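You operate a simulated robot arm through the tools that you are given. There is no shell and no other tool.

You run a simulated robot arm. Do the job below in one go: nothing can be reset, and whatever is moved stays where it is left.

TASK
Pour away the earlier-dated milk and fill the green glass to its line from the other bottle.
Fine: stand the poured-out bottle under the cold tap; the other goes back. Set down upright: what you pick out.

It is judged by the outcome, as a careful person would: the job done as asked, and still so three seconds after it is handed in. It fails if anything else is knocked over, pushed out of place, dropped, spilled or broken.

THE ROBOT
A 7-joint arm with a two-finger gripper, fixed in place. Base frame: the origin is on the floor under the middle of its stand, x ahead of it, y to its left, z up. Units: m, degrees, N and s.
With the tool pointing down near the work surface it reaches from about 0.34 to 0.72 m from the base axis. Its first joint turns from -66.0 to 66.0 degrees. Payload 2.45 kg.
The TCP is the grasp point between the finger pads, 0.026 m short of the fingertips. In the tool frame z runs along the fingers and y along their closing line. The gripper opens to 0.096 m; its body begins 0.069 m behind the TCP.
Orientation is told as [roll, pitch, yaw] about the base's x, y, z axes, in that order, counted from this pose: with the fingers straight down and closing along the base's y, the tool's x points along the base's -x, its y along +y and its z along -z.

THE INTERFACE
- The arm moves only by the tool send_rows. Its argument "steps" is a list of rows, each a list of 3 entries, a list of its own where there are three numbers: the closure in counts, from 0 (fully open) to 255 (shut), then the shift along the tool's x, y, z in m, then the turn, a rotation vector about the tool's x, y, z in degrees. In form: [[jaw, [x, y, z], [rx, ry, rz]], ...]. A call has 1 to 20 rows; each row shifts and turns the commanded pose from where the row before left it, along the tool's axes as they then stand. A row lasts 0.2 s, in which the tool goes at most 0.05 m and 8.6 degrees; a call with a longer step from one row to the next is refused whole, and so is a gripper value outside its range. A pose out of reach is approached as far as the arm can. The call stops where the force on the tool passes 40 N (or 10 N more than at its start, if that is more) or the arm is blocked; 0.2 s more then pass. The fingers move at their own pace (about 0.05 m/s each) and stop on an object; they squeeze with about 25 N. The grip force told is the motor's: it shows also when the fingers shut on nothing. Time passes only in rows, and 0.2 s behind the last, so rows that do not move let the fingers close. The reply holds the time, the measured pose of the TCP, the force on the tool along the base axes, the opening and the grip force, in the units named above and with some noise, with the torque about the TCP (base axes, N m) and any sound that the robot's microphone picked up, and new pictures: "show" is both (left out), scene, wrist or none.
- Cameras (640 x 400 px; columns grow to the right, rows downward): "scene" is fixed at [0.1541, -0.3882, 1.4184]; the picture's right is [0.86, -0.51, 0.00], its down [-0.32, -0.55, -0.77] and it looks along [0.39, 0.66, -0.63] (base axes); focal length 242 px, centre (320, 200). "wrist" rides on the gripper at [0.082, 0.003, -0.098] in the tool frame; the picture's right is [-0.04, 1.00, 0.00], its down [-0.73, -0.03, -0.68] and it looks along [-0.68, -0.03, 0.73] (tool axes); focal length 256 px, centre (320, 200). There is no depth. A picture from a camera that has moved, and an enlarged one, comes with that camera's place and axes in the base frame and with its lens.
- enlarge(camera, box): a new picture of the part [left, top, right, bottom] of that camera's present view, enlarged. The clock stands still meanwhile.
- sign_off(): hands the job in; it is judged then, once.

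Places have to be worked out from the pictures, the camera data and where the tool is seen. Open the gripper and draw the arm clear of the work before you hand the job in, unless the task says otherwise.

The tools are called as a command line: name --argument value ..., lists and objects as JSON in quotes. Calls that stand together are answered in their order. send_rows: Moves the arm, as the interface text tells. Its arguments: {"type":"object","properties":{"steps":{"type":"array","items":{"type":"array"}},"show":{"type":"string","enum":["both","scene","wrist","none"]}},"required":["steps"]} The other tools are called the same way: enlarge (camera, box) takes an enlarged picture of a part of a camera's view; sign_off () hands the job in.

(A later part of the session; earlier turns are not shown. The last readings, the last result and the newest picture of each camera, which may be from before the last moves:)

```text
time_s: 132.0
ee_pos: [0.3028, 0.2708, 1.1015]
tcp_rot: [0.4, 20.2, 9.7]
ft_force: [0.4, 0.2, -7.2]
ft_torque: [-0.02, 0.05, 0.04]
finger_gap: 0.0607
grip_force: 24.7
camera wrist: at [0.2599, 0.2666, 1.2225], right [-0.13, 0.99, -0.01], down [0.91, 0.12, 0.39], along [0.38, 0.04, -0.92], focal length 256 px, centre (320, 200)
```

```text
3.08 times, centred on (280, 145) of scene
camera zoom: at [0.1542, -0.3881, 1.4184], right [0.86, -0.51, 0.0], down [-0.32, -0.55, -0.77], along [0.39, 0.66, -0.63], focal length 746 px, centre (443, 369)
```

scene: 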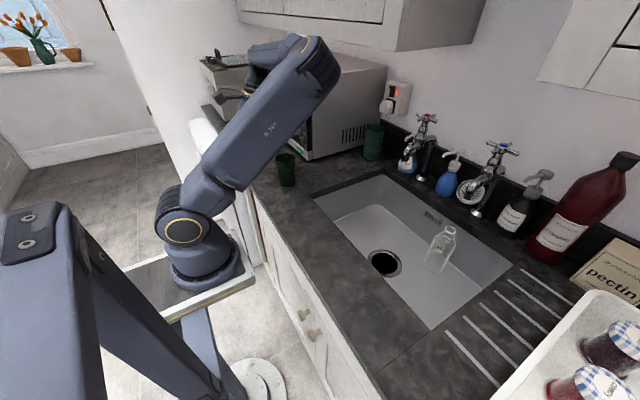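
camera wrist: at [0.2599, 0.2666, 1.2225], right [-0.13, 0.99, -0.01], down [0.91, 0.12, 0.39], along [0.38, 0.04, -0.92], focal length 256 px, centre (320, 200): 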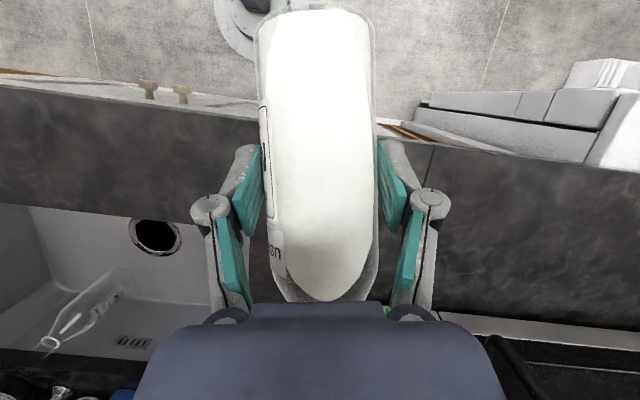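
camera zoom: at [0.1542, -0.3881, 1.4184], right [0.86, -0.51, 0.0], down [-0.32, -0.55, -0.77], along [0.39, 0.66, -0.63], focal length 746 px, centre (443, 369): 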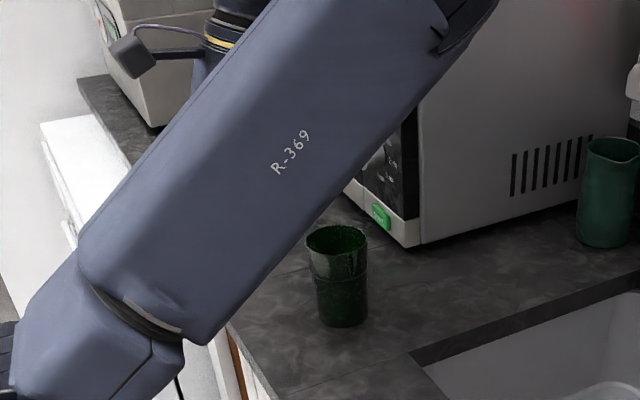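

In position, with the mouth laterally aligned with the glass within a millimetre and the rim visible to the scene camera. I lower slightly, centre the lip and tilt to about 80°, just before flow.

send_rows --steps '[[255, [-0.0009, 0, 0.0112], [0, 0, 0]], [255, [-0.0009, 0, 0.0111], [0, 0, 0]], [255, [0, 0, 0], [0, 2.4, 0]], [255, [0, 0, 0], [0, 2.4, 0]], [255, [0, 0, 0], [0, 0, 0]]]'

enlarge --camera "scene" --box '[250, 110, 330, 200]'

enlarge --camera "wrist" --box '[220, 180, 430, 330]'

```text
time_s: 133.2
ee_pos: [0.2958, 0.2703, 1.08]
tcp_rot: [0.5, 24.8, 9.8]
ft_force: [0.6, 0.5, -6.6]
ft_torque: [-0.01, 0.03, -0.02]
finger_gap: 0.0609
grip_force: 24.8
camera wrist: at [0.2633, 0.2675, 1.2041], right [-0.13, 0.99, -0.01], down [0.94, 0.13, 0.31], along [0.31, 0.03, -0.95], focal length 256 px, centre (320, 200)
```

scene: 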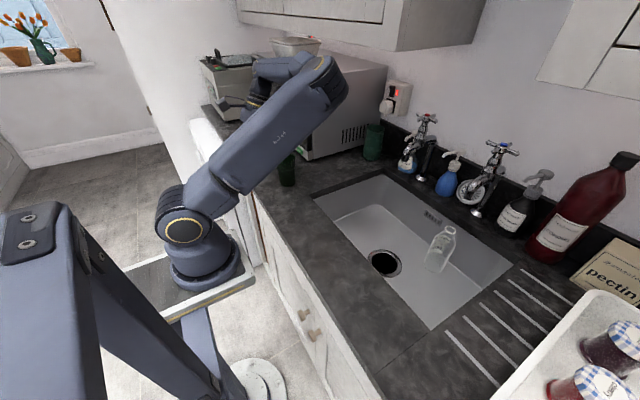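
wrist: 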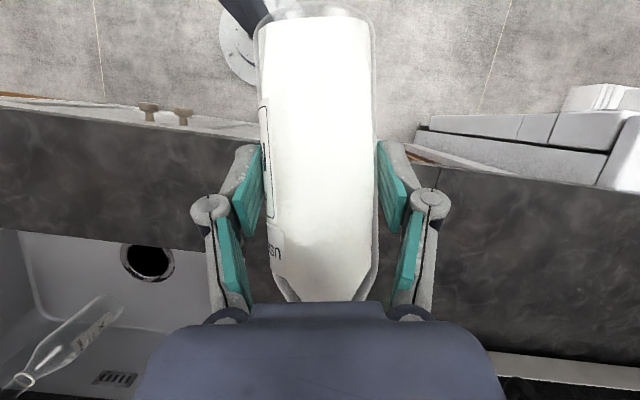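

```text
4.44 times, centred on (290, 155) of scene
camera zoom: at [0.1541, -0.3881, 1.4184], right [0.86, -0.51, 0.0], down [-0.32, -0.55, -0.77], along [0.39, 0.66, -0.63], focal length 1078 px, centre (453, 400)
```

zoom: 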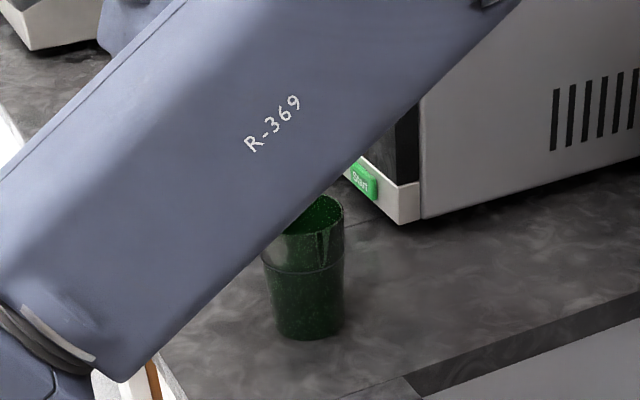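

```text
2.67 times, centred on (325, 255) of wrist
camera zoom: at [0.2633, 0.2675, 1.2041], right [-0.13, 0.99, -0.01], down [0.94, 0.13, 0.31], along [0.31, 0.03, -0.95], focal length 683 px, centre (307, 53)
```

zoom: 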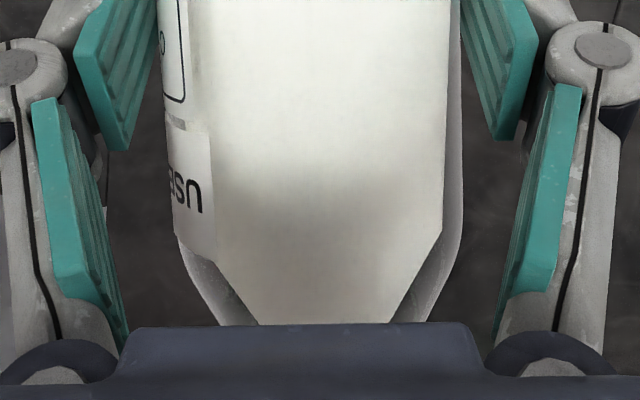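

Just before flow. The scene view of the rim is now partly covered by the upper arm, so I'll pour in small tilt increments and check in between. First step: tilt to about 84° and hold a second.

send_rows --steps '[[255, [0, 0, 0], [0, 2.1, 0]], [255, [0, 0, 0], [0, 2.1, 0]], [255, [0, 0, 0], [0, 0, 0]], [255, [0, 0, 0], [0, 0, 0]], [255, [0, 0, 0], [0, 0, 0]]]'

enlarge --camera "scene" --box '[250, 110, 330, 200]'

enlarge --camera "wrist" --box '[220, 180, 430, 330]'

```text
time_s: 134.4
ee_pos: [0.2964, 0.2713, 1.0787]
tcp_rot: [0.5, 29.0, 9.8]
ft_force: [0.4, -0.5, -7.9]
ft_torque: [-0.02, 0.02, -0.02]
finger_gap: 0.0607
grip_force: 25.0
camera wrist: at [0.2728, 0.2693, 1.2053], right [-0.13, 0.99, -0.01], down [0.96, 0.13, 0.24], along [0.24, 0.02, -0.97], focal length 256 px, centre (320, 200)
```

scene: 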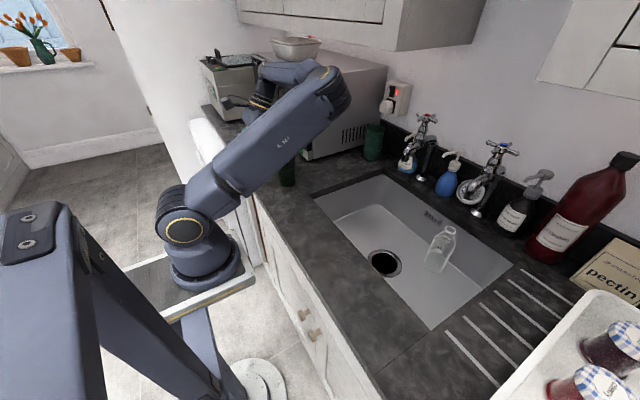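
wrist: 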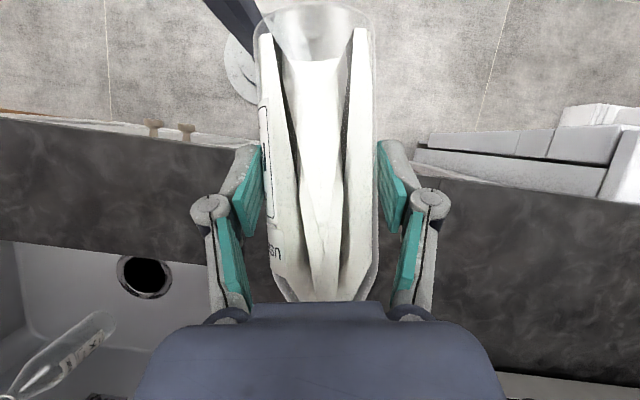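

```text
4.44 times, centred on (290, 155) of scene
camera zoom: at [0.1541, -0.3881, 1.4184], right [0.86, -0.51, 0.0], down [-0.32, -0.55, -0.77], along [0.39, 0.66, -0.63], focal length 1078 px, centre (453, 400)
```

zoom: 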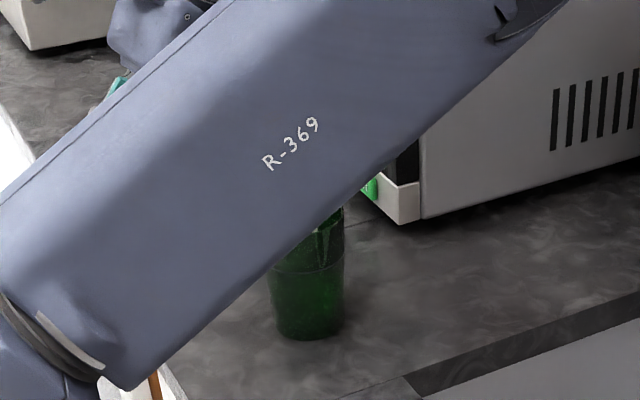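

```text
2.67 times, centred on (325, 255) of wrist
camera zoom: at [0.2728, 0.2693, 1.2053], right [-0.13, 0.99, -0.01], down [0.96, 0.13, 0.24], along [0.24, 0.02, -0.97], focal length 683 px, centre (307, 53)
```

zoom: 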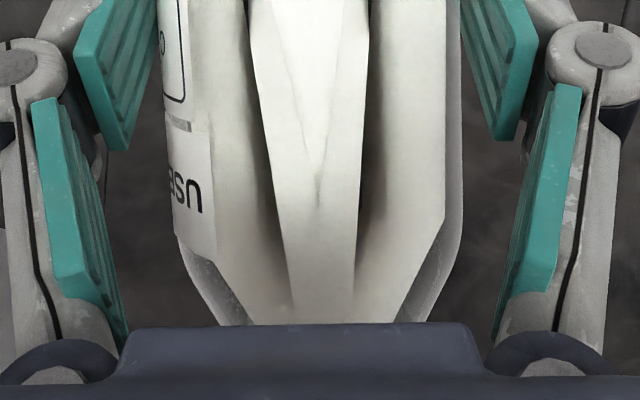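

Milk has begun to flow. I go 2° further and hold for about a second, which should still be well under the line, then tilt back to check the level.

send_rows --steps '[[255, [0, 0, 0], [0, 2, 0]], [255, [0, 0, 0], [0, 0, 0]], [255, [0, 0, 0], [0, 0, 0]], [255, [0, 0, 0], [0, 0, 0]], [255, [0, 0, 0], [0, 0, 0]], [255, [0, 0, 0], [0, -4, 0]], [255, [0, 0, 0], [0, -4, 0]], [255, [0, 0, 0], [0, -4, 0]]]'

enlarge --camera "scene" --box '[250, 110, 330, 200]'

```text
time_s: 136.2
ee_pos: [0.2958, 0.2697, 1.0796]
tcp_rot: [0.3, 19.0, 9.7]
ft_force: [0.0, 0.1, -5.9]
ft_torque: [-0.01, 0.02, 0.0]
finger_gap: 0.0607
grip_force: 24.8
camera wrist: at [0.2512, 0.2655, 1.1993], right [-0.13, 0.99, -0.01], down [0.91, 0.12, 0.4], along [0.4, 0.05, -0.92], focal length 256 px, centre (320, 200)
```

scene: 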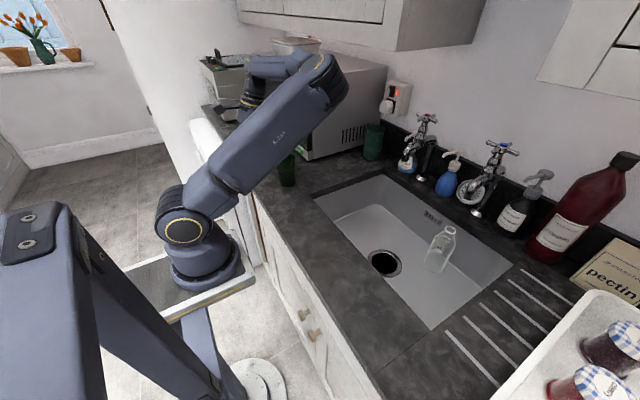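
wrist: 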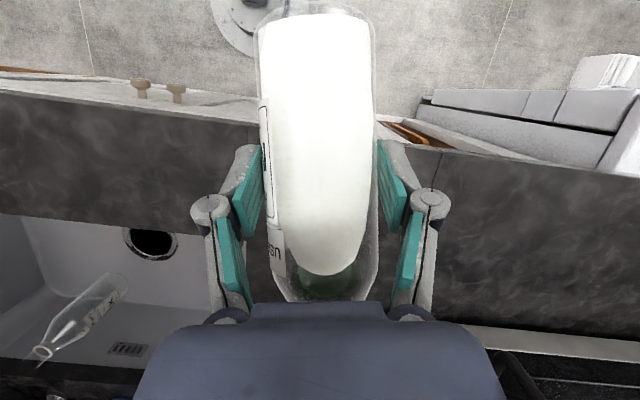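

```text
4.44 times, centred on (290, 155) of scene
camera zoom: at [0.1541, -0.3881, 1.4184], right [0.86, -0.51, 0.0], down [-0.32, -0.55, -0.77], along [0.39, 0.66, -0.63], focal length 1078 px, centre (453, 400)
```

zoom: 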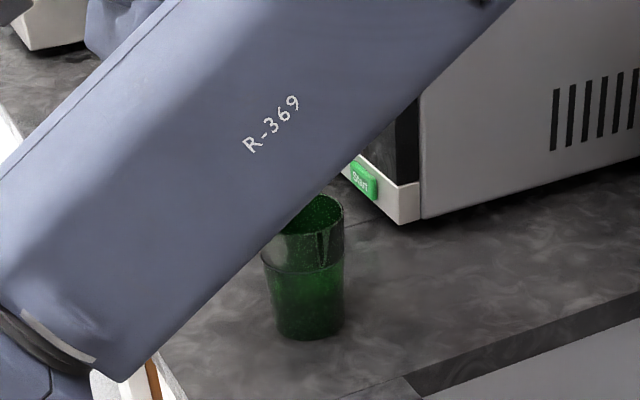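

The glass body below the line looks brighter green now, so milk is showing through. I zoom in closely to judge the level.

enlarge --camera "scene" --box '[272, 148, 304, 192]'

enlarge --camera "wrist" --box '[250, 230, 400, 310]'

```text
9.09 times, centred on (288, 170) of scene
camera zoom: at [0.1541, -0.3881, 1.4184], right [0.86, -0.51, 0.0], down [-0.32, -0.55, -0.77], along [0.39, 0.66, -0.63], focal length 2204 px, centre (611, 473)
```

zoom: 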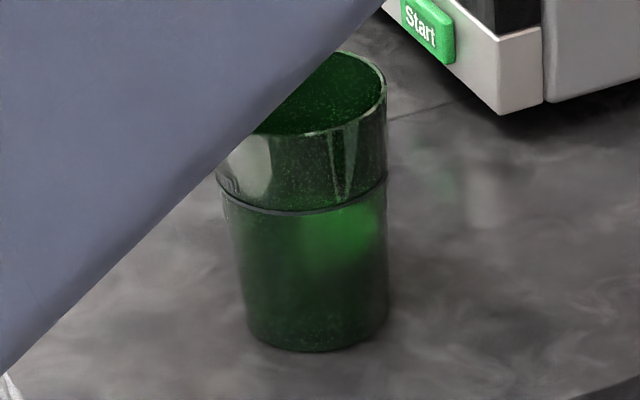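

```text
4.27 times, centred on (325, 270) of wrist
camera zoom: at [0.2512, 0.2655, 1.1993], right [-0.13, 0.99, -0.01], down [0.91, 0.12, 0.4], along [0.4, 0.05, -0.92], focal length 1092 px, centre (299, -99)
```

zoom: 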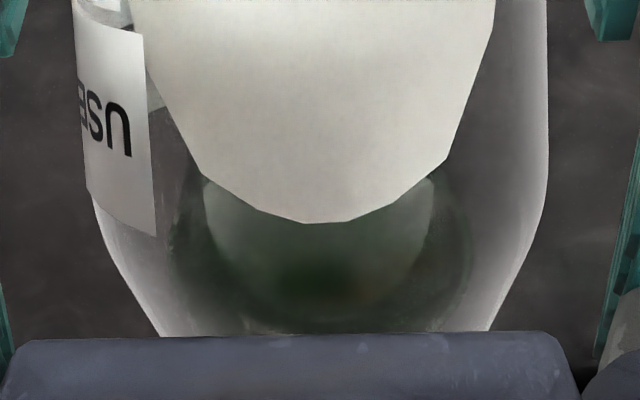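

Hard to judge precisely through the green wall. I move the bottle aside at the same tilt with no flow, so the wrist camera can look into the glass and the scene view clears.

send_rows --steps '[[255, [-0.0142, -0.0375, -0.0049], [0, 0, 0]], [255, [-0.0142, -0.0375, -0.0049], [0, 0, 0]], [255, [-0.0142, -0.0375, -0.0049], [0, 0, 0]], [255, [-0.0142, -0.0375, -0.0049], [0, 0, 0]], [255, [0, 0, 0], [0, 0, 0]]]'

enlarge --camera "wrist" --box '[420, 140, 580, 260]'

enlarge --camera "scene" --box '[265, 140, 313, 194]'

```text
time_s: 137.4
ee_pos: [0.3808, 0.1317, 1.0809]
tcp_rot: [0.5, 19.0, 9.8]
ft_force: [-0.3, 0.1, -6.6]
ft_torque: [-0.02, 0.01, 0.02]
finger_gap: 0.0609
grip_force: 24.8
camera wrist: at [0.3364, 0.1262, 1.2008], right [-0.13, 0.99, -0.01], down [0.91, 0.12, 0.4], along [0.4, 0.05, -0.92], focal length 256 px, centre (320, 200)
```

scene: 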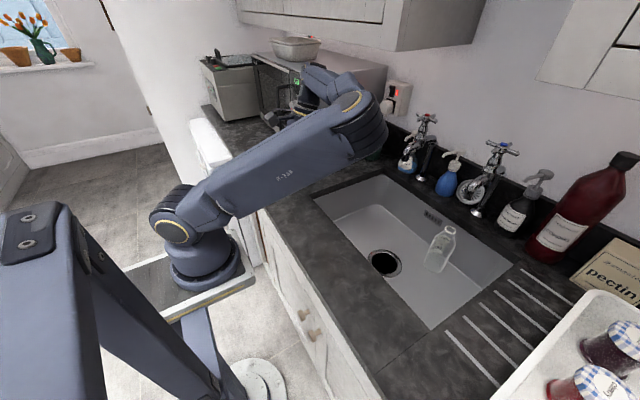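
wrist: 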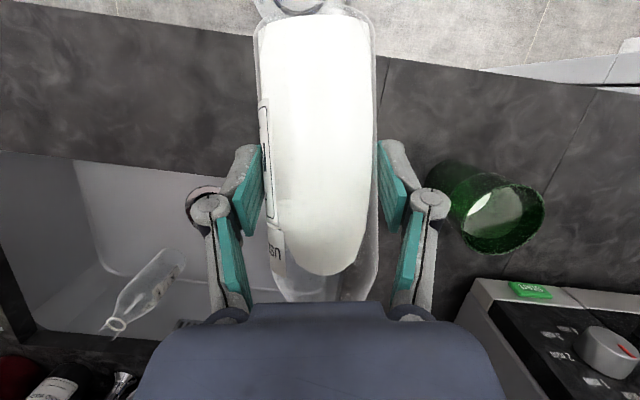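

```text
3.33 times, centred on (500, 200) of wrist
camera zoom: at [0.3364, 0.1262, 1.2008], right [-0.13, 0.99, -0.01], down [0.91, 0.12, 0.4], along [0.4, 0.05, -0.92], focal length 853 px, centre (-280, 200)
```

zoom: 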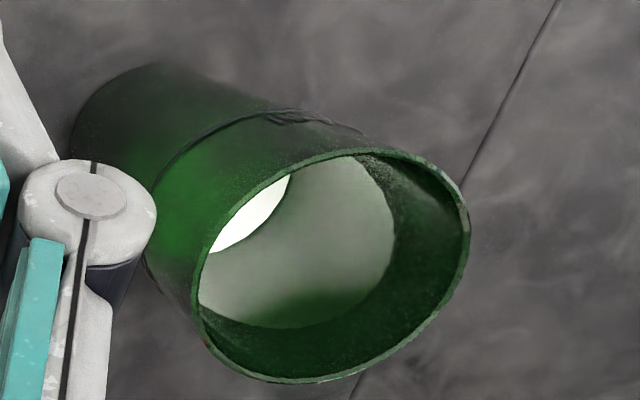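

```text
7.41 times, centred on (289, 167) of scene
camera zoom: at [0.1541, -0.3882, 1.4184], right [0.86, -0.51, 0.0], down [-0.32, -0.55, -0.77], along [0.39, 0.66, -0.63], focal length 1796 px, centre (550, 444)
```

zoom: 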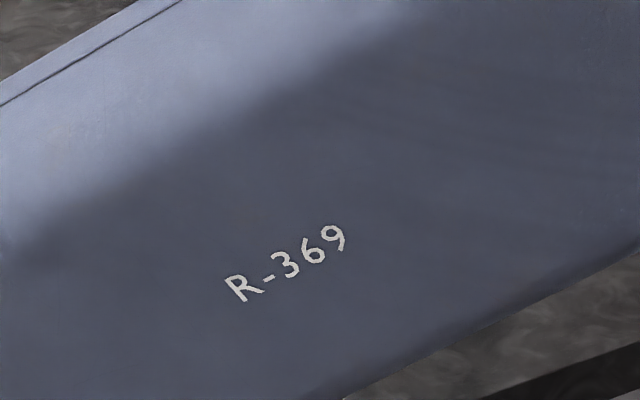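

Milk is in the glass and the surface is visible. I need to compare it carefully with the line, so I zoom in strongly.

enlarge --camera "wrist" --box '[435, 150, 555, 262]'

enlarge --camera "wrist" --box '[430, 150, 500, 220]'

```text
3.57 times, centred on (495, 206) of wrist
camera zoom: at [0.3364, 0.1262, 1.2008], right [-0.13, 0.99, -0.01], down [0.91, 0.12, 0.4], along [0.4, 0.05, -0.92], focal length 914 px, centre (-305, 179)
```

zoom: 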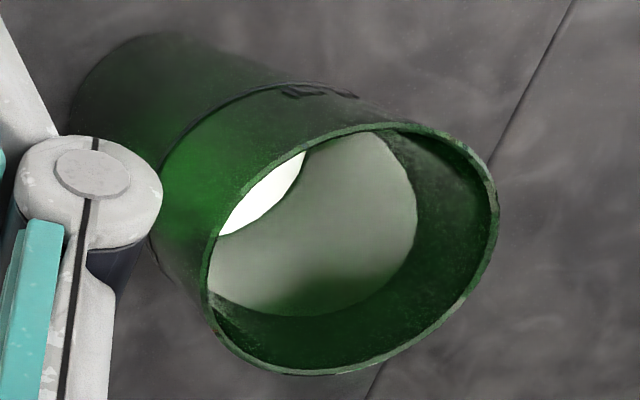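

```text
5.71 times, centred on (465, 185) of wrist
camera zoom: at [0.3364, 0.1262, 1.2008], right [-0.13, 0.99, -0.01], down [0.91, 0.12, 0.4], along [0.4, 0.05, -0.92], focal length 1463 px, centre (-509, 286)
```

zoom: 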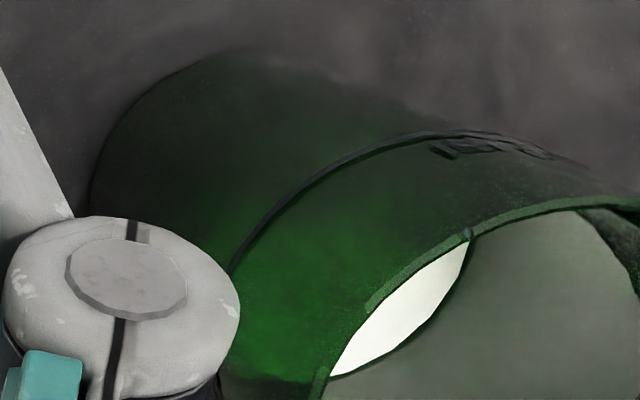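

The wrist view suggests the surface may be higher than I expected, while the earlier scene view did not, so I need a clear look. I back the bottle off to the earlier clear pose, less tilted, so the scene camera can see into the glass.

send_rows --steps '[[255, [-0.0095, 0, -0.0192], [0, -4, 0]], [255, [-0.0152, 0, -0.017], [0, -4, 0]], [255, [-0.0165, 0, -0.0155], [0, -4, 0]], [255, [-0.0175, 0, -0.014], [0, -4, 0]], [255, [-0.0185, 0, -0.012], [0, -4, 0]], [255, [0, 0, 0], [0, 0, 0]]]'

enlarge --camera "scene" --box '[265, 140, 313, 194]'

enlarge --camera "wrist" --box '[420, 0, 620, 140]'

```text
time_s: 138.8
ee_pos: [0.47, 0.1484, 1.1421]
tcp_rot: [0.4, -1.0, 9.6]
ft_force: [0.6, 0.6, -6.4]
ft_torque: [-0.01, 0.06, 0.04]
finger_gap: 0.0608
grip_force: 25.0
camera wrist: at [0.3881, 0.1366, 1.2392], right [-0.13, 0.99, 0.01], down [0.72, 0.09, 0.69], along [0.69, 0.09, -0.72], focal length 256 px, centre (320, 200)
```

scene: 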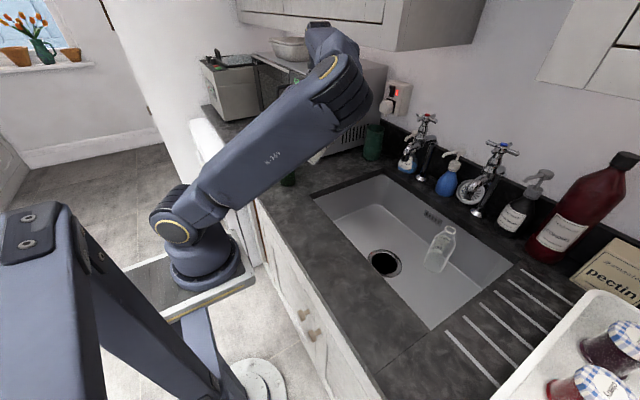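
wrist: 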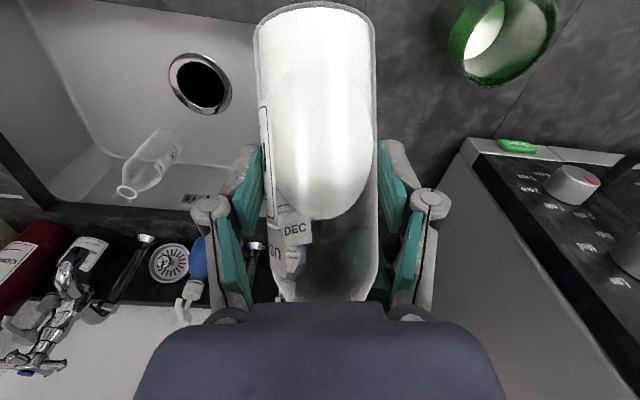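

```text
7.41 times, centred on (289, 167) of scene
camera zoom: at [0.1542, -0.3881, 1.4184], right [0.86, -0.51, 0.0], down [-0.32, -0.55, -0.77], along [0.39, 0.66, -0.63], focal length 1796 px, centre (550, 444)
```

zoom: 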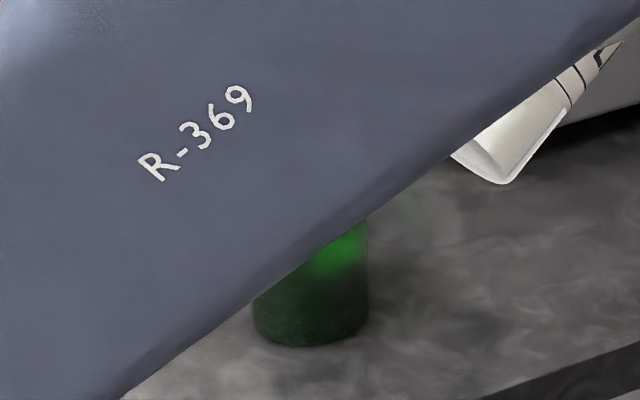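

```text
2.86 times, centred on (520, 70) of wrist
camera zoom: at [0.3881, 0.1366, 1.2392], right [-0.13, 0.99, 0.01], down [0.72, 0.09, 0.69], along [0.69, 0.09, -0.72], focal length 731 px, centre (-251, 571)
```

zoom: 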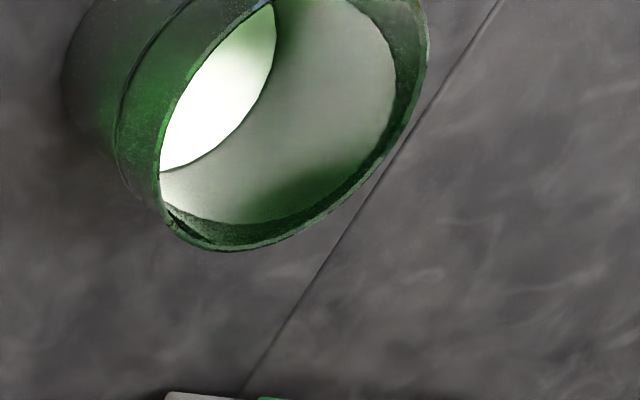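

The wrist pictures make sense as milk at about z 0.95: the bright disc edge fits that in two views, and the grey ring is its reflection on the glossy wall. The bottle's own level has dropped only about 16 mm (roughly 0.04 L), so the glass is still about 28 mm below its line. I return to the pour pose.

send_rows --steps '[[255, [0.0254, 0.0249, 0.01], [0, 3.33, 0]], [255, [0.0248, 0.0249, 0.0114], [0, 3.33, 0]], [255, [0.0241, 0.0249, 0.0128], [0, 3.33, 0]], [255, [0.0233, 0.0249, 0.0142], [0, 3.33, 0]], [255, [0.0224, 0.0249, 0.0156], [0, 3.33, 0]], [255, [0.0215, 0.0249, 0.0168], [0, 3.33, 0]], [255, [0, 0, 0], [0, 0, 0]]]'

```text
time_s: 140.4
ee_pos: [0.2974, 0.2694, 1.0778]
tcp_rot: [0.4, 19.0, 9.7]
ft_force: [-0.6, 0.5, -6.6]
ft_torque: [0.02, 0.02, -0.04]
finger_gap: 0.0609
grip_force: 25.0
camera wrist: at [0.2533, 0.2639, 1.1983], right [-0.13, 0.99, -0.01], down [0.91, 0.12, 0.4], along [0.4, 0.05, -0.92], focal length 256 px, centre (320, 200)
```

scene: 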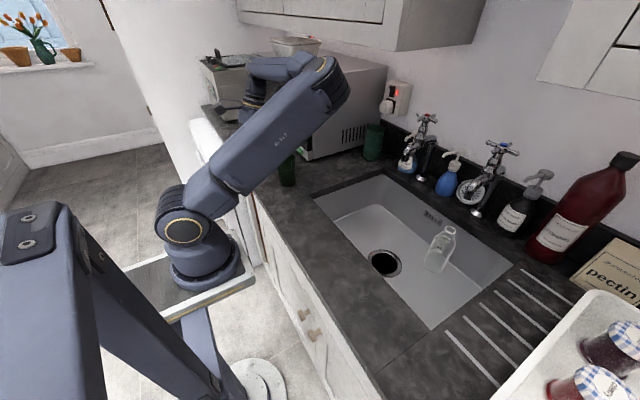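
wrist: 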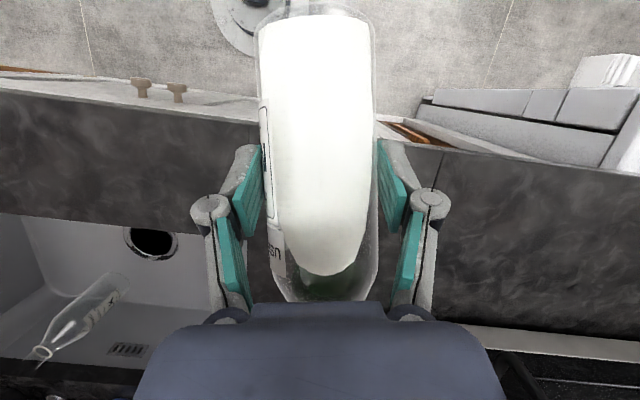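

Back in position with the lip centred over the glass. Second pour: tilt to about 31° pitch, hold about 1.4 s, then tilt back.

send_rows --steps '[[255, [0, 0, 0], [0, 3, 0]], [255, [0, 0, 0], [0, 3, 0]], [255, [0, 0, 0], [0, 3, 0]], [255, [0, 0, 0], [0, 3, 0]], [255, [0, 0, 0], [0, 0, 0]], [255, [0, 0, 0], [0, 0, 0]], [255, [0, 0, 0], [0, 0, 0]], [255, [0, 0, 0], [0, 0, 0]], [255, [0, 0, 0], [0, 0, 0]], [255, [0, 0, 0], [0, 0, 0]], [255, [0, 0, 0], [0, 0, 0]]]'

enlarge --camera "scene" --box '[265, 140, 313, 194]'

```text
time_s: 142.8
ee_pos: [0.2966, 0.2687, 1.0801]
tcp_rot: [0.5, 30.9, 9.8]
ft_force: [0.1, 0.2, -6.2]
ft_torque: [0.02, 0.05, -0.01]
finger_gap: 0.0605
grip_force: 25.0
camera wrist: at [0.2778, 0.2688, 1.2065], right [-0.13, 0.99, -0.01], down [0.97, 0.13, 0.2], along [0.2, 0.01, -0.98], focal length 256 px, centre (320, 200)
```

scene: 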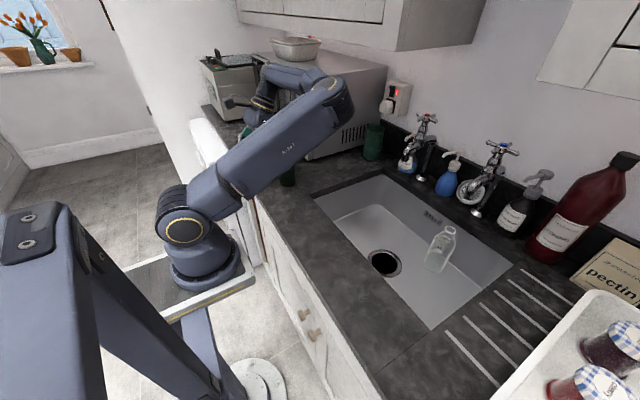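
wrist: 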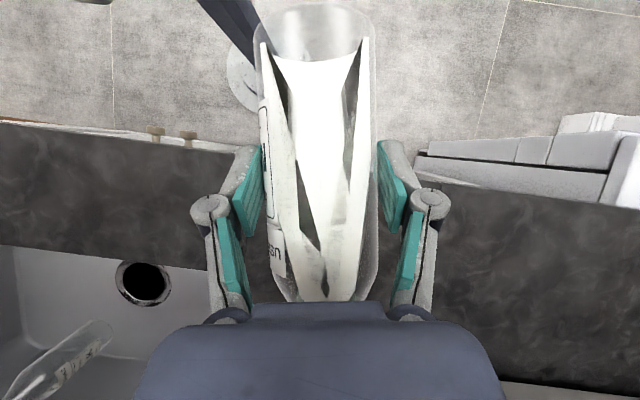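

```text
7.41 times, centred on (289, 167) of scene
camera zoom: at [0.1541, -0.3881, 1.4184], right [0.86, -0.51, 0.0], down [-0.32, -0.55, -0.77], along [0.39, 0.66, -0.63], focal length 1796 px, centre (550, 444)
```

zoom: 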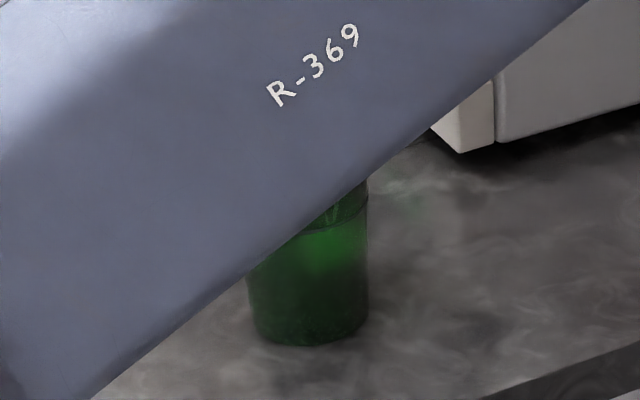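

I tilt back to stop the flow and compare the bottle's level at the same pose.

send_rows --steps '[[255, [0, 0, 0], [0, -4, 0]], [255, [0, 0, 0], [0, -4, 0]], [255, [0, 0, 0], [0, -4, 0]], [255, [0, 0, 0], [0, 0, 0]]]'

enlarge --camera "wrist" --box '[220, 0, 430, 310]'

enlarge --camera "scene" --box '[265, 140, 313, 194]'

```text
time_s: 143.8
ee_pos: [0.2969, 0.2694, 1.0801]
tcp_rot: [0.5, 18.9, 9.8]
ft_force: [0.0, 0.2, -7.4]
ft_torque: [0.0, 0.04, 0.0]
finger_gap: 0.0609
grip_force: 24.9
camera wrist: at [0.2514, 0.2649, 1.1997], right [-0.13, 0.99, -0.01], down [0.91, 0.12, 0.4], along [0.4, 0.05, -0.91], focal length 256 px, centre (320, 200)
```

scene: 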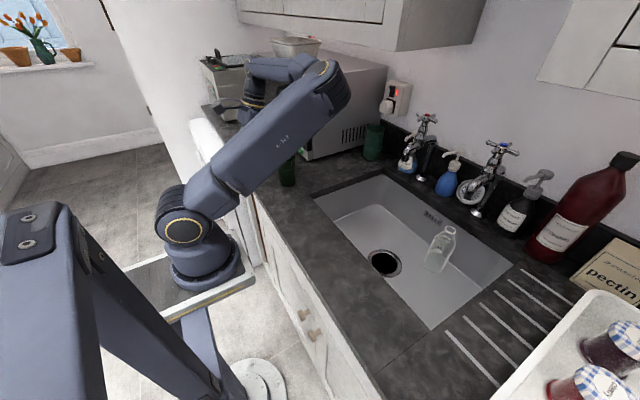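
wrist: 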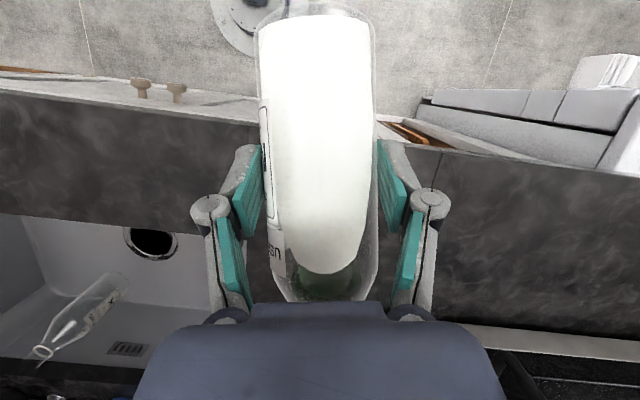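

```text
1.29 times, centred on (325, 155) of wrist
camera zoom: at [0.2514, 0.2649, 1.1997], right [-0.13, 0.99, -0.01], down [0.91, 0.12, 0.4], along [0.4, 0.05, -0.91], focal length 330 px, centre (314, 258)
```

zoom: 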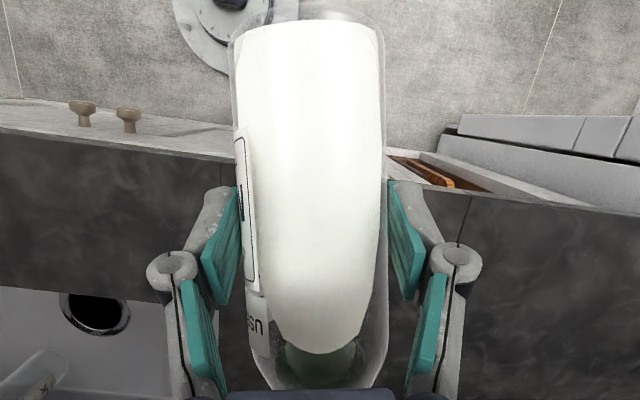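

```text
7.41 times, centred on (289, 167) of scene
camera zoom: at [0.1541, -0.3881, 1.4184], right [0.86, -0.51, 0.0], down [-0.32, -0.55, -0.77], along [0.39, 0.66, -0.63], focal length 1796 px, centre (550, 444)
```

zoom: 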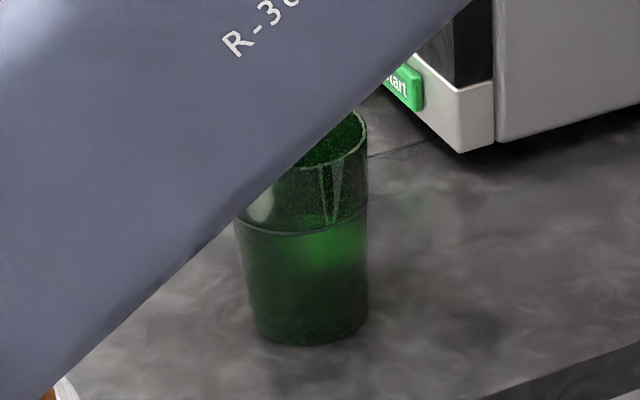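

Nothing more came out at that tilt: the flow stops by itself once the surface reaches the lip, so the amount is controlled by tilt angle, about 7 mm of glass level per degree. I go to 33.5° and hold about 2 s.

send_rows --steps '[[255, [0, 0, 0], [0, 4, 0]], [255, [0, 0, 0], [0, 4, 0]], [255, [0, 0, 0], [0, 4, 0]], [255, [0, 0, 0], [0, 1.3, 0]], [255, [0, 0, 0], [0, 1.3, 0]], [255, [0, 0, 0], [0, 0, 0]], [255, [0, 0, 0], [0, 0, 0]], [255, [0, 0, 0], [0, 0, 0]], [255, [0, 0, 0], [0, 0, 0]], [255, [0, 0, 0], [0, 0, 0]], [255, [0, 0, 0], [0, 0, 0]], [255, [0, 0, 0], [0, 0, 0]], [255, [0, 0, 0], [0, 0, 0]], [255, [0, 0, 0], [0, 0, 0]]]'

enlarge --camera "scene" --box '[265, 140, 313, 194]'

send_rows --steps '[[255, [0, 0, 0], [0, -4.9, 0]], [255, [0, 0, 0], [0, -4.9, 0]], [255, [0, 0, 0], [0, -4.8, 0]], [255, [0, 0, 0], [0, 0, 0]]]'

enlarge --camera "wrist" --box '[220, 0, 430, 310]'

```text
time_s: 146.8
ee_pos: [0.2952, 0.2701, 1.0776]
tcp_rot: [0.5, 33.6, 9.8]
ft_force: [-0.3, -0.6, -6.4]
ft_torque: [-0.02, 0.0, 0.02]
finger_gap: 0.0606
grip_force: 24.9
camera wrist: at [0.2823, 0.2703, 1.2068], right [-0.13, 0.99, -0.01], down [0.98, 0.13, 0.16], along [0.16, 0.01, -0.99], focal length 256 px, centre (320, 200)
```

scene: 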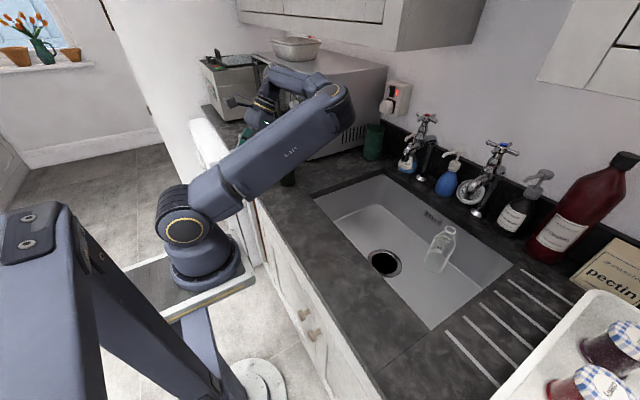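
wrist: 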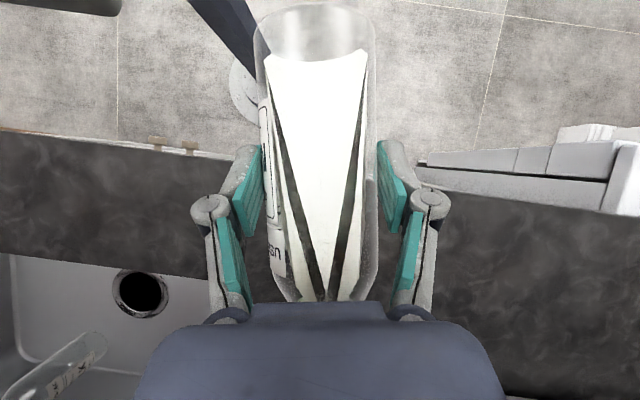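

```text
7.41 times, centred on (289, 167) of scene
camera zoom: at [0.1541, -0.3881, 1.4184], right [0.86, -0.51, 0.0], down [-0.32, -0.55, -0.77], along [0.39, 0.66, -0.63], focal length 1796 px, centre (550, 444)
```

zoom: 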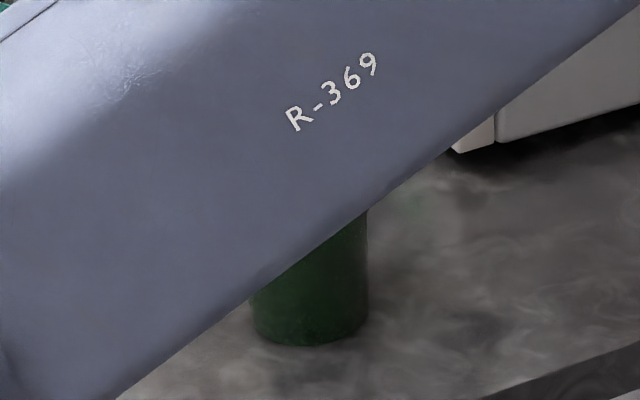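

```text
time_s: 147.8
ee_pos: [0.2958, 0.2692, 1.0786]
tcp_rot: [0.6, 19.1, 9.7]
ft_force: [-0.7, -0.2, -6.5]
ft_torque: [-0.01, 0.05, -0.01]
finger_gap: 0.0606
grip_force: 24.8
camera wrist: at [0.251, 0.2646, 1.1992], right [-0.13, 0.99, -0.01], down [0.91, 0.12, 0.4], along [0.4, 0.05, -0.91], focal length 256 px, centre (320, 200)
```

scene: 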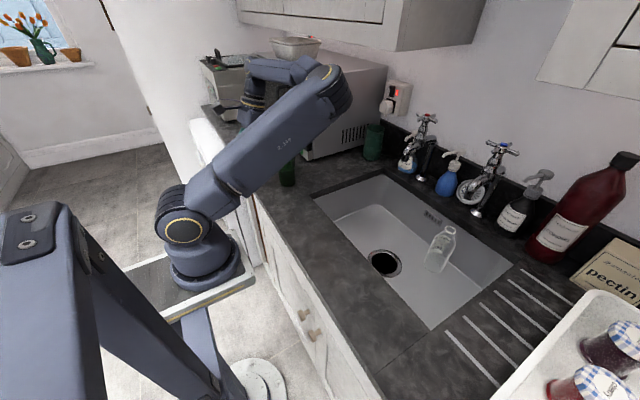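
wrist: 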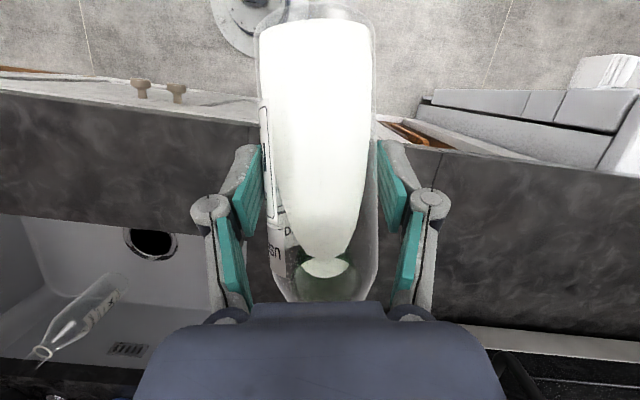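

```text
1.29 times, centred on (325, 155) of wrist
camera zoom: at [0.251, 0.2646, 1.1992], right [-0.13, 0.99, -0.01], down [0.91, 0.12, 0.4], along [0.4, 0.05, -0.91], focal length 330 px, centre (314, 258)
```

zoom: 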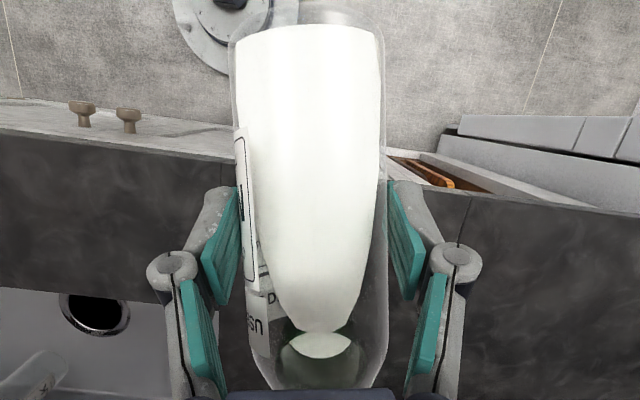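

The bottle dropped about another 10 mm, so the glass should be near z 0.96. I shift aside for a direct look into the glass.

send_rows --steps '[[255, [-0.0142, -0.0375, -0.0049], [0, 0, 0]], [255, [-0.0142, -0.0375, -0.0049], [0, 0, 0]], [255, [-0.0142, -0.0375, -0.0049], [0, 0, 0]], [255, [-0.0142, -0.0375, -0.0049], [0, 0, 0]], [255, [0, 0, 0], [0, 0, 0]]]' --show "wrist"

enlarge --camera "wrist" --box '[435, 150, 555, 262]'

```text
time_s: 149.0
ee_pos: [0.3797, 0.1333, 1.0796]
tcp_rot: [0.5, 19.0, 9.8]
ft_force: [0.4, -1.0, -7.3]
ft_torque: [0.02, 0.03, 0.0]
finger_gap: 0.0604
grip_force: 25.2
camera wrist: at [0.3354, 0.1284, 1.1987], right [-0.13, 0.99, -0.01], down [0.91, 0.12, 0.4], along [0.4, 0.05, -0.92], focal length 256 px, centre (320, 200)
```

wrist: 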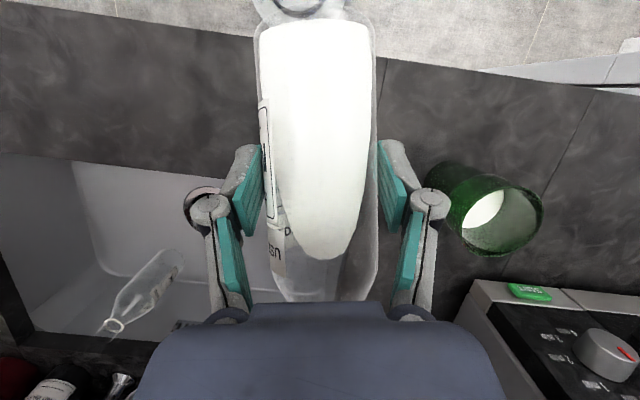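

```text
3.57 times, centred on (495, 206) of wrist
camera zoom: at [0.3354, 0.1284, 1.1987], right [-0.13, 0.99, -0.01], down [0.91, 0.12, 0.4], along [0.4, 0.05, -0.92], focal length 914 px, centre (-305, 179)
```

zoom: 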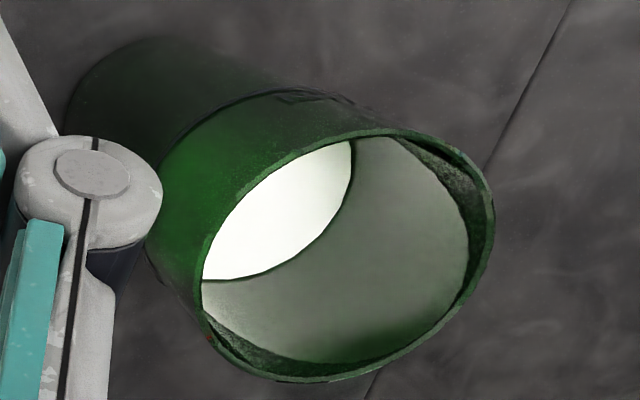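

The bright disc edge, checked against the bottle's volume loss, puts the surface at about z 0.967, roughly 10 mm below the line. That needs about 1.4° more tilt, so I go back and pour 1.0° further, then re-check.

send_rows --steps '[[255, [0.0142, 0.0375, 0.0049], [0, 0, 0]], [255, [0.0142, 0.0375, 0.0049], [0, 0, 0]], [255, [0.0142, 0.0375, 0.0049], [0, 0, 0]], [255, [0.0142, 0.0375, 0.0049], [0, 0, 0]], [255, [0, 0, 0], [0, 4.5, 0]], [255, [0, 0, 0], [0, 4.5, 0]], [255, [0, 0, 0], [0, 4.5, 0]], [255, [0, 0, 0], [0, 2, 0]], [255, [0, 0, 0], [0, 0, 0]], [255, [0, 0, 0], [0, 0, 0]], [255, [0, 0, 0], [0, 0, 0]], [255, [0, 0, 0], [0, 0, 0]], [255, [0, 0, 0], [0, 0, 0]], [255, [0, 0, 0], [0, 0, 0]], [255, [0, 0, 0], [0, 0, 0]], [255, [0, 0, 0], [0, 0, 0]], [255, [0, 0, 0], [0, 0, 0]], [255, [0, 0, 0], [0, 0, 0]]]'

send_rows --steps '[[255, [0, 0, 0], [0, -5.2, 0]], [255, [0, 0, 0], [0, -5.2, 0]], [255, [0, 0, 0], [0, -5.1, 0]], [255, [-0.0142, -0.0375, -0.0049], [0, 0, 0]], [255, [-0.0142, -0.0375, -0.0049], [0, 0, 0]], [255, [-0.0142, -0.0375, -0.0049], [0, 0, 0]], [255, [-0.0142, -0.0375, -0.0049], [0, 0, 0]], [255, [0, 0, 0], [0, 0, 0]]]' --show "wrist"

enlarge --camera "wrist" --box '[435, 150, 555, 262]'

```text
time_s: 152.8
ee_pos: [0.2962, 0.2701, 1.0786]
tcp_rot: [0.5, 34.6, 9.9]
ft_force: [-0.5, -0.7, -6.9]
ft_torque: [-0.04, 0.0, -0.01]
finger_gap: 0.0609
grip_force: 25.0
camera wrist: at [0.2844, 0.2708, 1.2074], right [-0.13, 0.99, -0.02], down [0.98, 0.13, 0.14], along [0.14, 0.0, -0.99], focal length 256 px, centre (320, 200)
```

scene: 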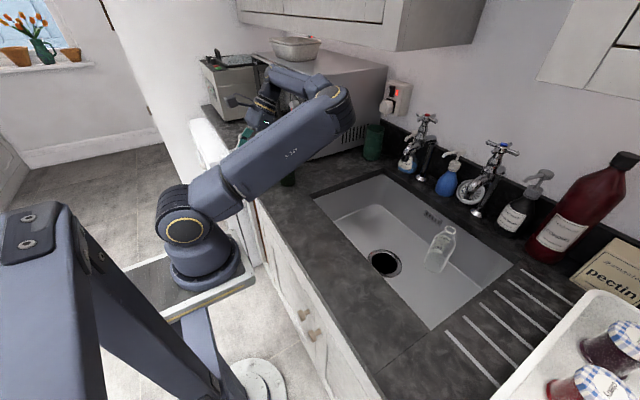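
wrist: 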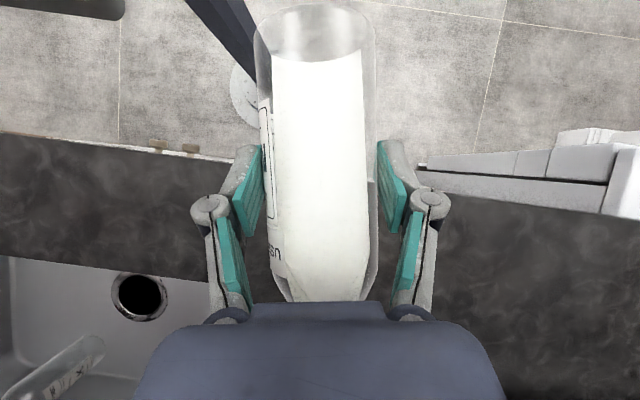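

```text
time_s: 154.6
ee_pos: [0.3792, 0.131, 1.0796]
tcp_rot: [0.5, 19.1, 9.8]
ft_force: [-1.2, 1.0, -6.5]
ft_torque: [-0.06, 0.03, 0.03]
finger_gap: 0.0608
grip_force: 24.4
camera wrist: at [0.3355, 0.1275, 1.1994], right [-0.13, 0.99, -0.01], down [0.91, 0.12, 0.4], along [0.4, 0.05, -0.92], focal length 256 px, centre (320, 200)
```

wrist: 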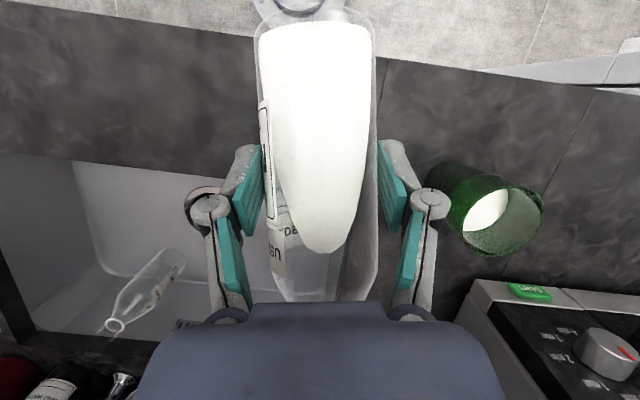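

```text
3.57 times, centred on (495, 206) of wrist
camera zoom: at [0.3355, 0.1275, 1.1994], right [-0.13, 0.99, -0.01], down [0.91, 0.12, 0.4], along [0.4, 0.05, -0.92], focal length 914 px, centre (-305, 179)
```

zoom: 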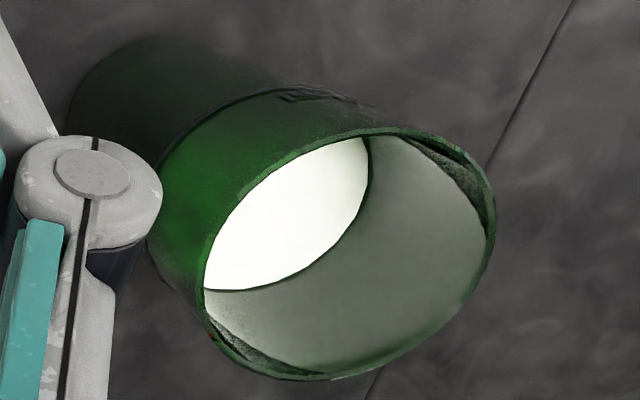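

The surface is now about 3–4 mm below the line, and the line's position matches my model to about a millimetre. One final small pour, +0.45° of tilt.

send_rows --steps '[[255, [0.0142, 0.0375, 0.0049], [0, 0, 0]], [255, [0.0142, 0.0375, 0.0049], [0, 0, 0]], [255, [0.0142, 0.0375, 0.0049], [0, 0, 0]], [255, [0.0142, 0.0375, 0.0049], [0, 0, 0]], [255, [0, 0, 0], [0, 4.5, 0]], [255, [0, 0, 0], [0, 4.5, 0]], [255, [0, 0, 0], [0, 4.5, 0]], [255, [0, 0, 0], [0, 2.45, 0]], [255, [0, 0, 0], [0, 0, 0]], [255, [0, 0, 0], [0, 0, 0]], [255, [0, 0, 0], [0, 0, 0]], [255, [0, 0, 0], [0, 0, 0]], [255, [0, 0, 0], [0, 0, 0]], [255, [0, 0, 0], [0, 0, 0]], [255, [0, 0, 0], [0, 0, 0]], [255, [0, 0, 0], [0, 0, 0]], [255, [0, 0, 0], [0, 0, 0]], [255, [0, 0, 0], [0, 0, 0]]]' --show "none"

send_rows --steps '[[255, [0, 0, 0], [0, -5.35, 0]], [255, [0, 0, 0], [0, -5.3, 0]], [255, [0, 0, 0], [0, -5.3, 0]], [255, [-0.0142, -0.0375, -0.0049], [0, 0, 0]], [255, [-0.0142, -0.0375, -0.0049], [0, 0, 0]], [255, [-0.0142, -0.0375, -0.0049], [0, 0, 0]], [255, [-0.0142, -0.0375, -0.0049], [0, 0, 0]], [255, [0, 0, 0], [0, 0, 0]]]' --show "wrist"

enlarge --camera "wrist" --box '[435, 150, 555, 262]'

```text
time_s: 158.4
ee_pos: [0.2958, 0.27, 1.08]
tcp_rot: [0.5, 34.9, 9.9]
ft_force: [-0.1, 0.0, -5.9]
ft_torque: [0.01, 0.01, 0.02]
finger_gap: 0.0609
grip_force: 25.5
```

```text
time_s: 160.2
ee_pos: [0.38, 0.1308, 1.0802]
tcp_rot: [0.5, 19.0, 9.8]
ft_force: [-0.2, -0.4, -7.3]
ft_torque: [-0.02, 0.08, 0.02]
finger_gap: 0.0606
grip_force: 24.8
camera wrist: at [0.336, 0.1245, 1.1994], right [-0.13, 0.99, -0.01], down [0.91, 0.12, 0.4], along [0.4, 0.05, -0.92], focal length 256 px, centre (320, 200)
```

wrist: 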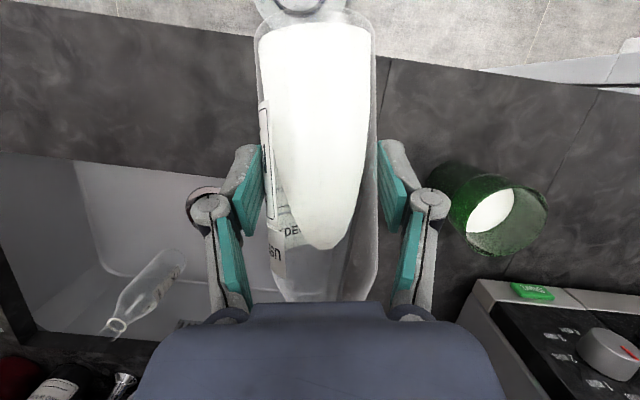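

```text
3.57 times, centred on (495, 206) of wrist
camera zoom: at [0.336, 0.1245, 1.1994], right [-0.13, 0.99, -0.01], down [0.91, 0.12, 0.4], along [0.4, 0.05, -0.92], focal length 914 px, centre (-305, 179)
```

zoom: 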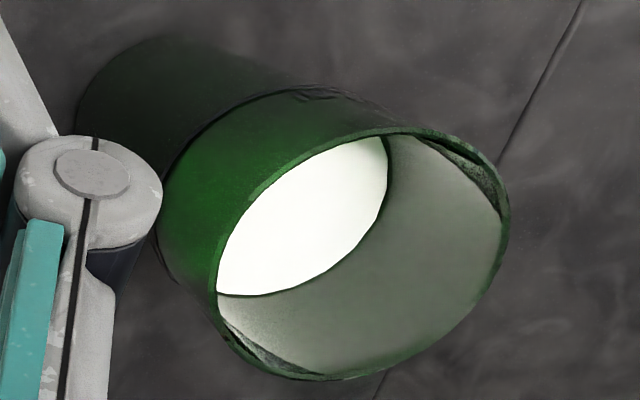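

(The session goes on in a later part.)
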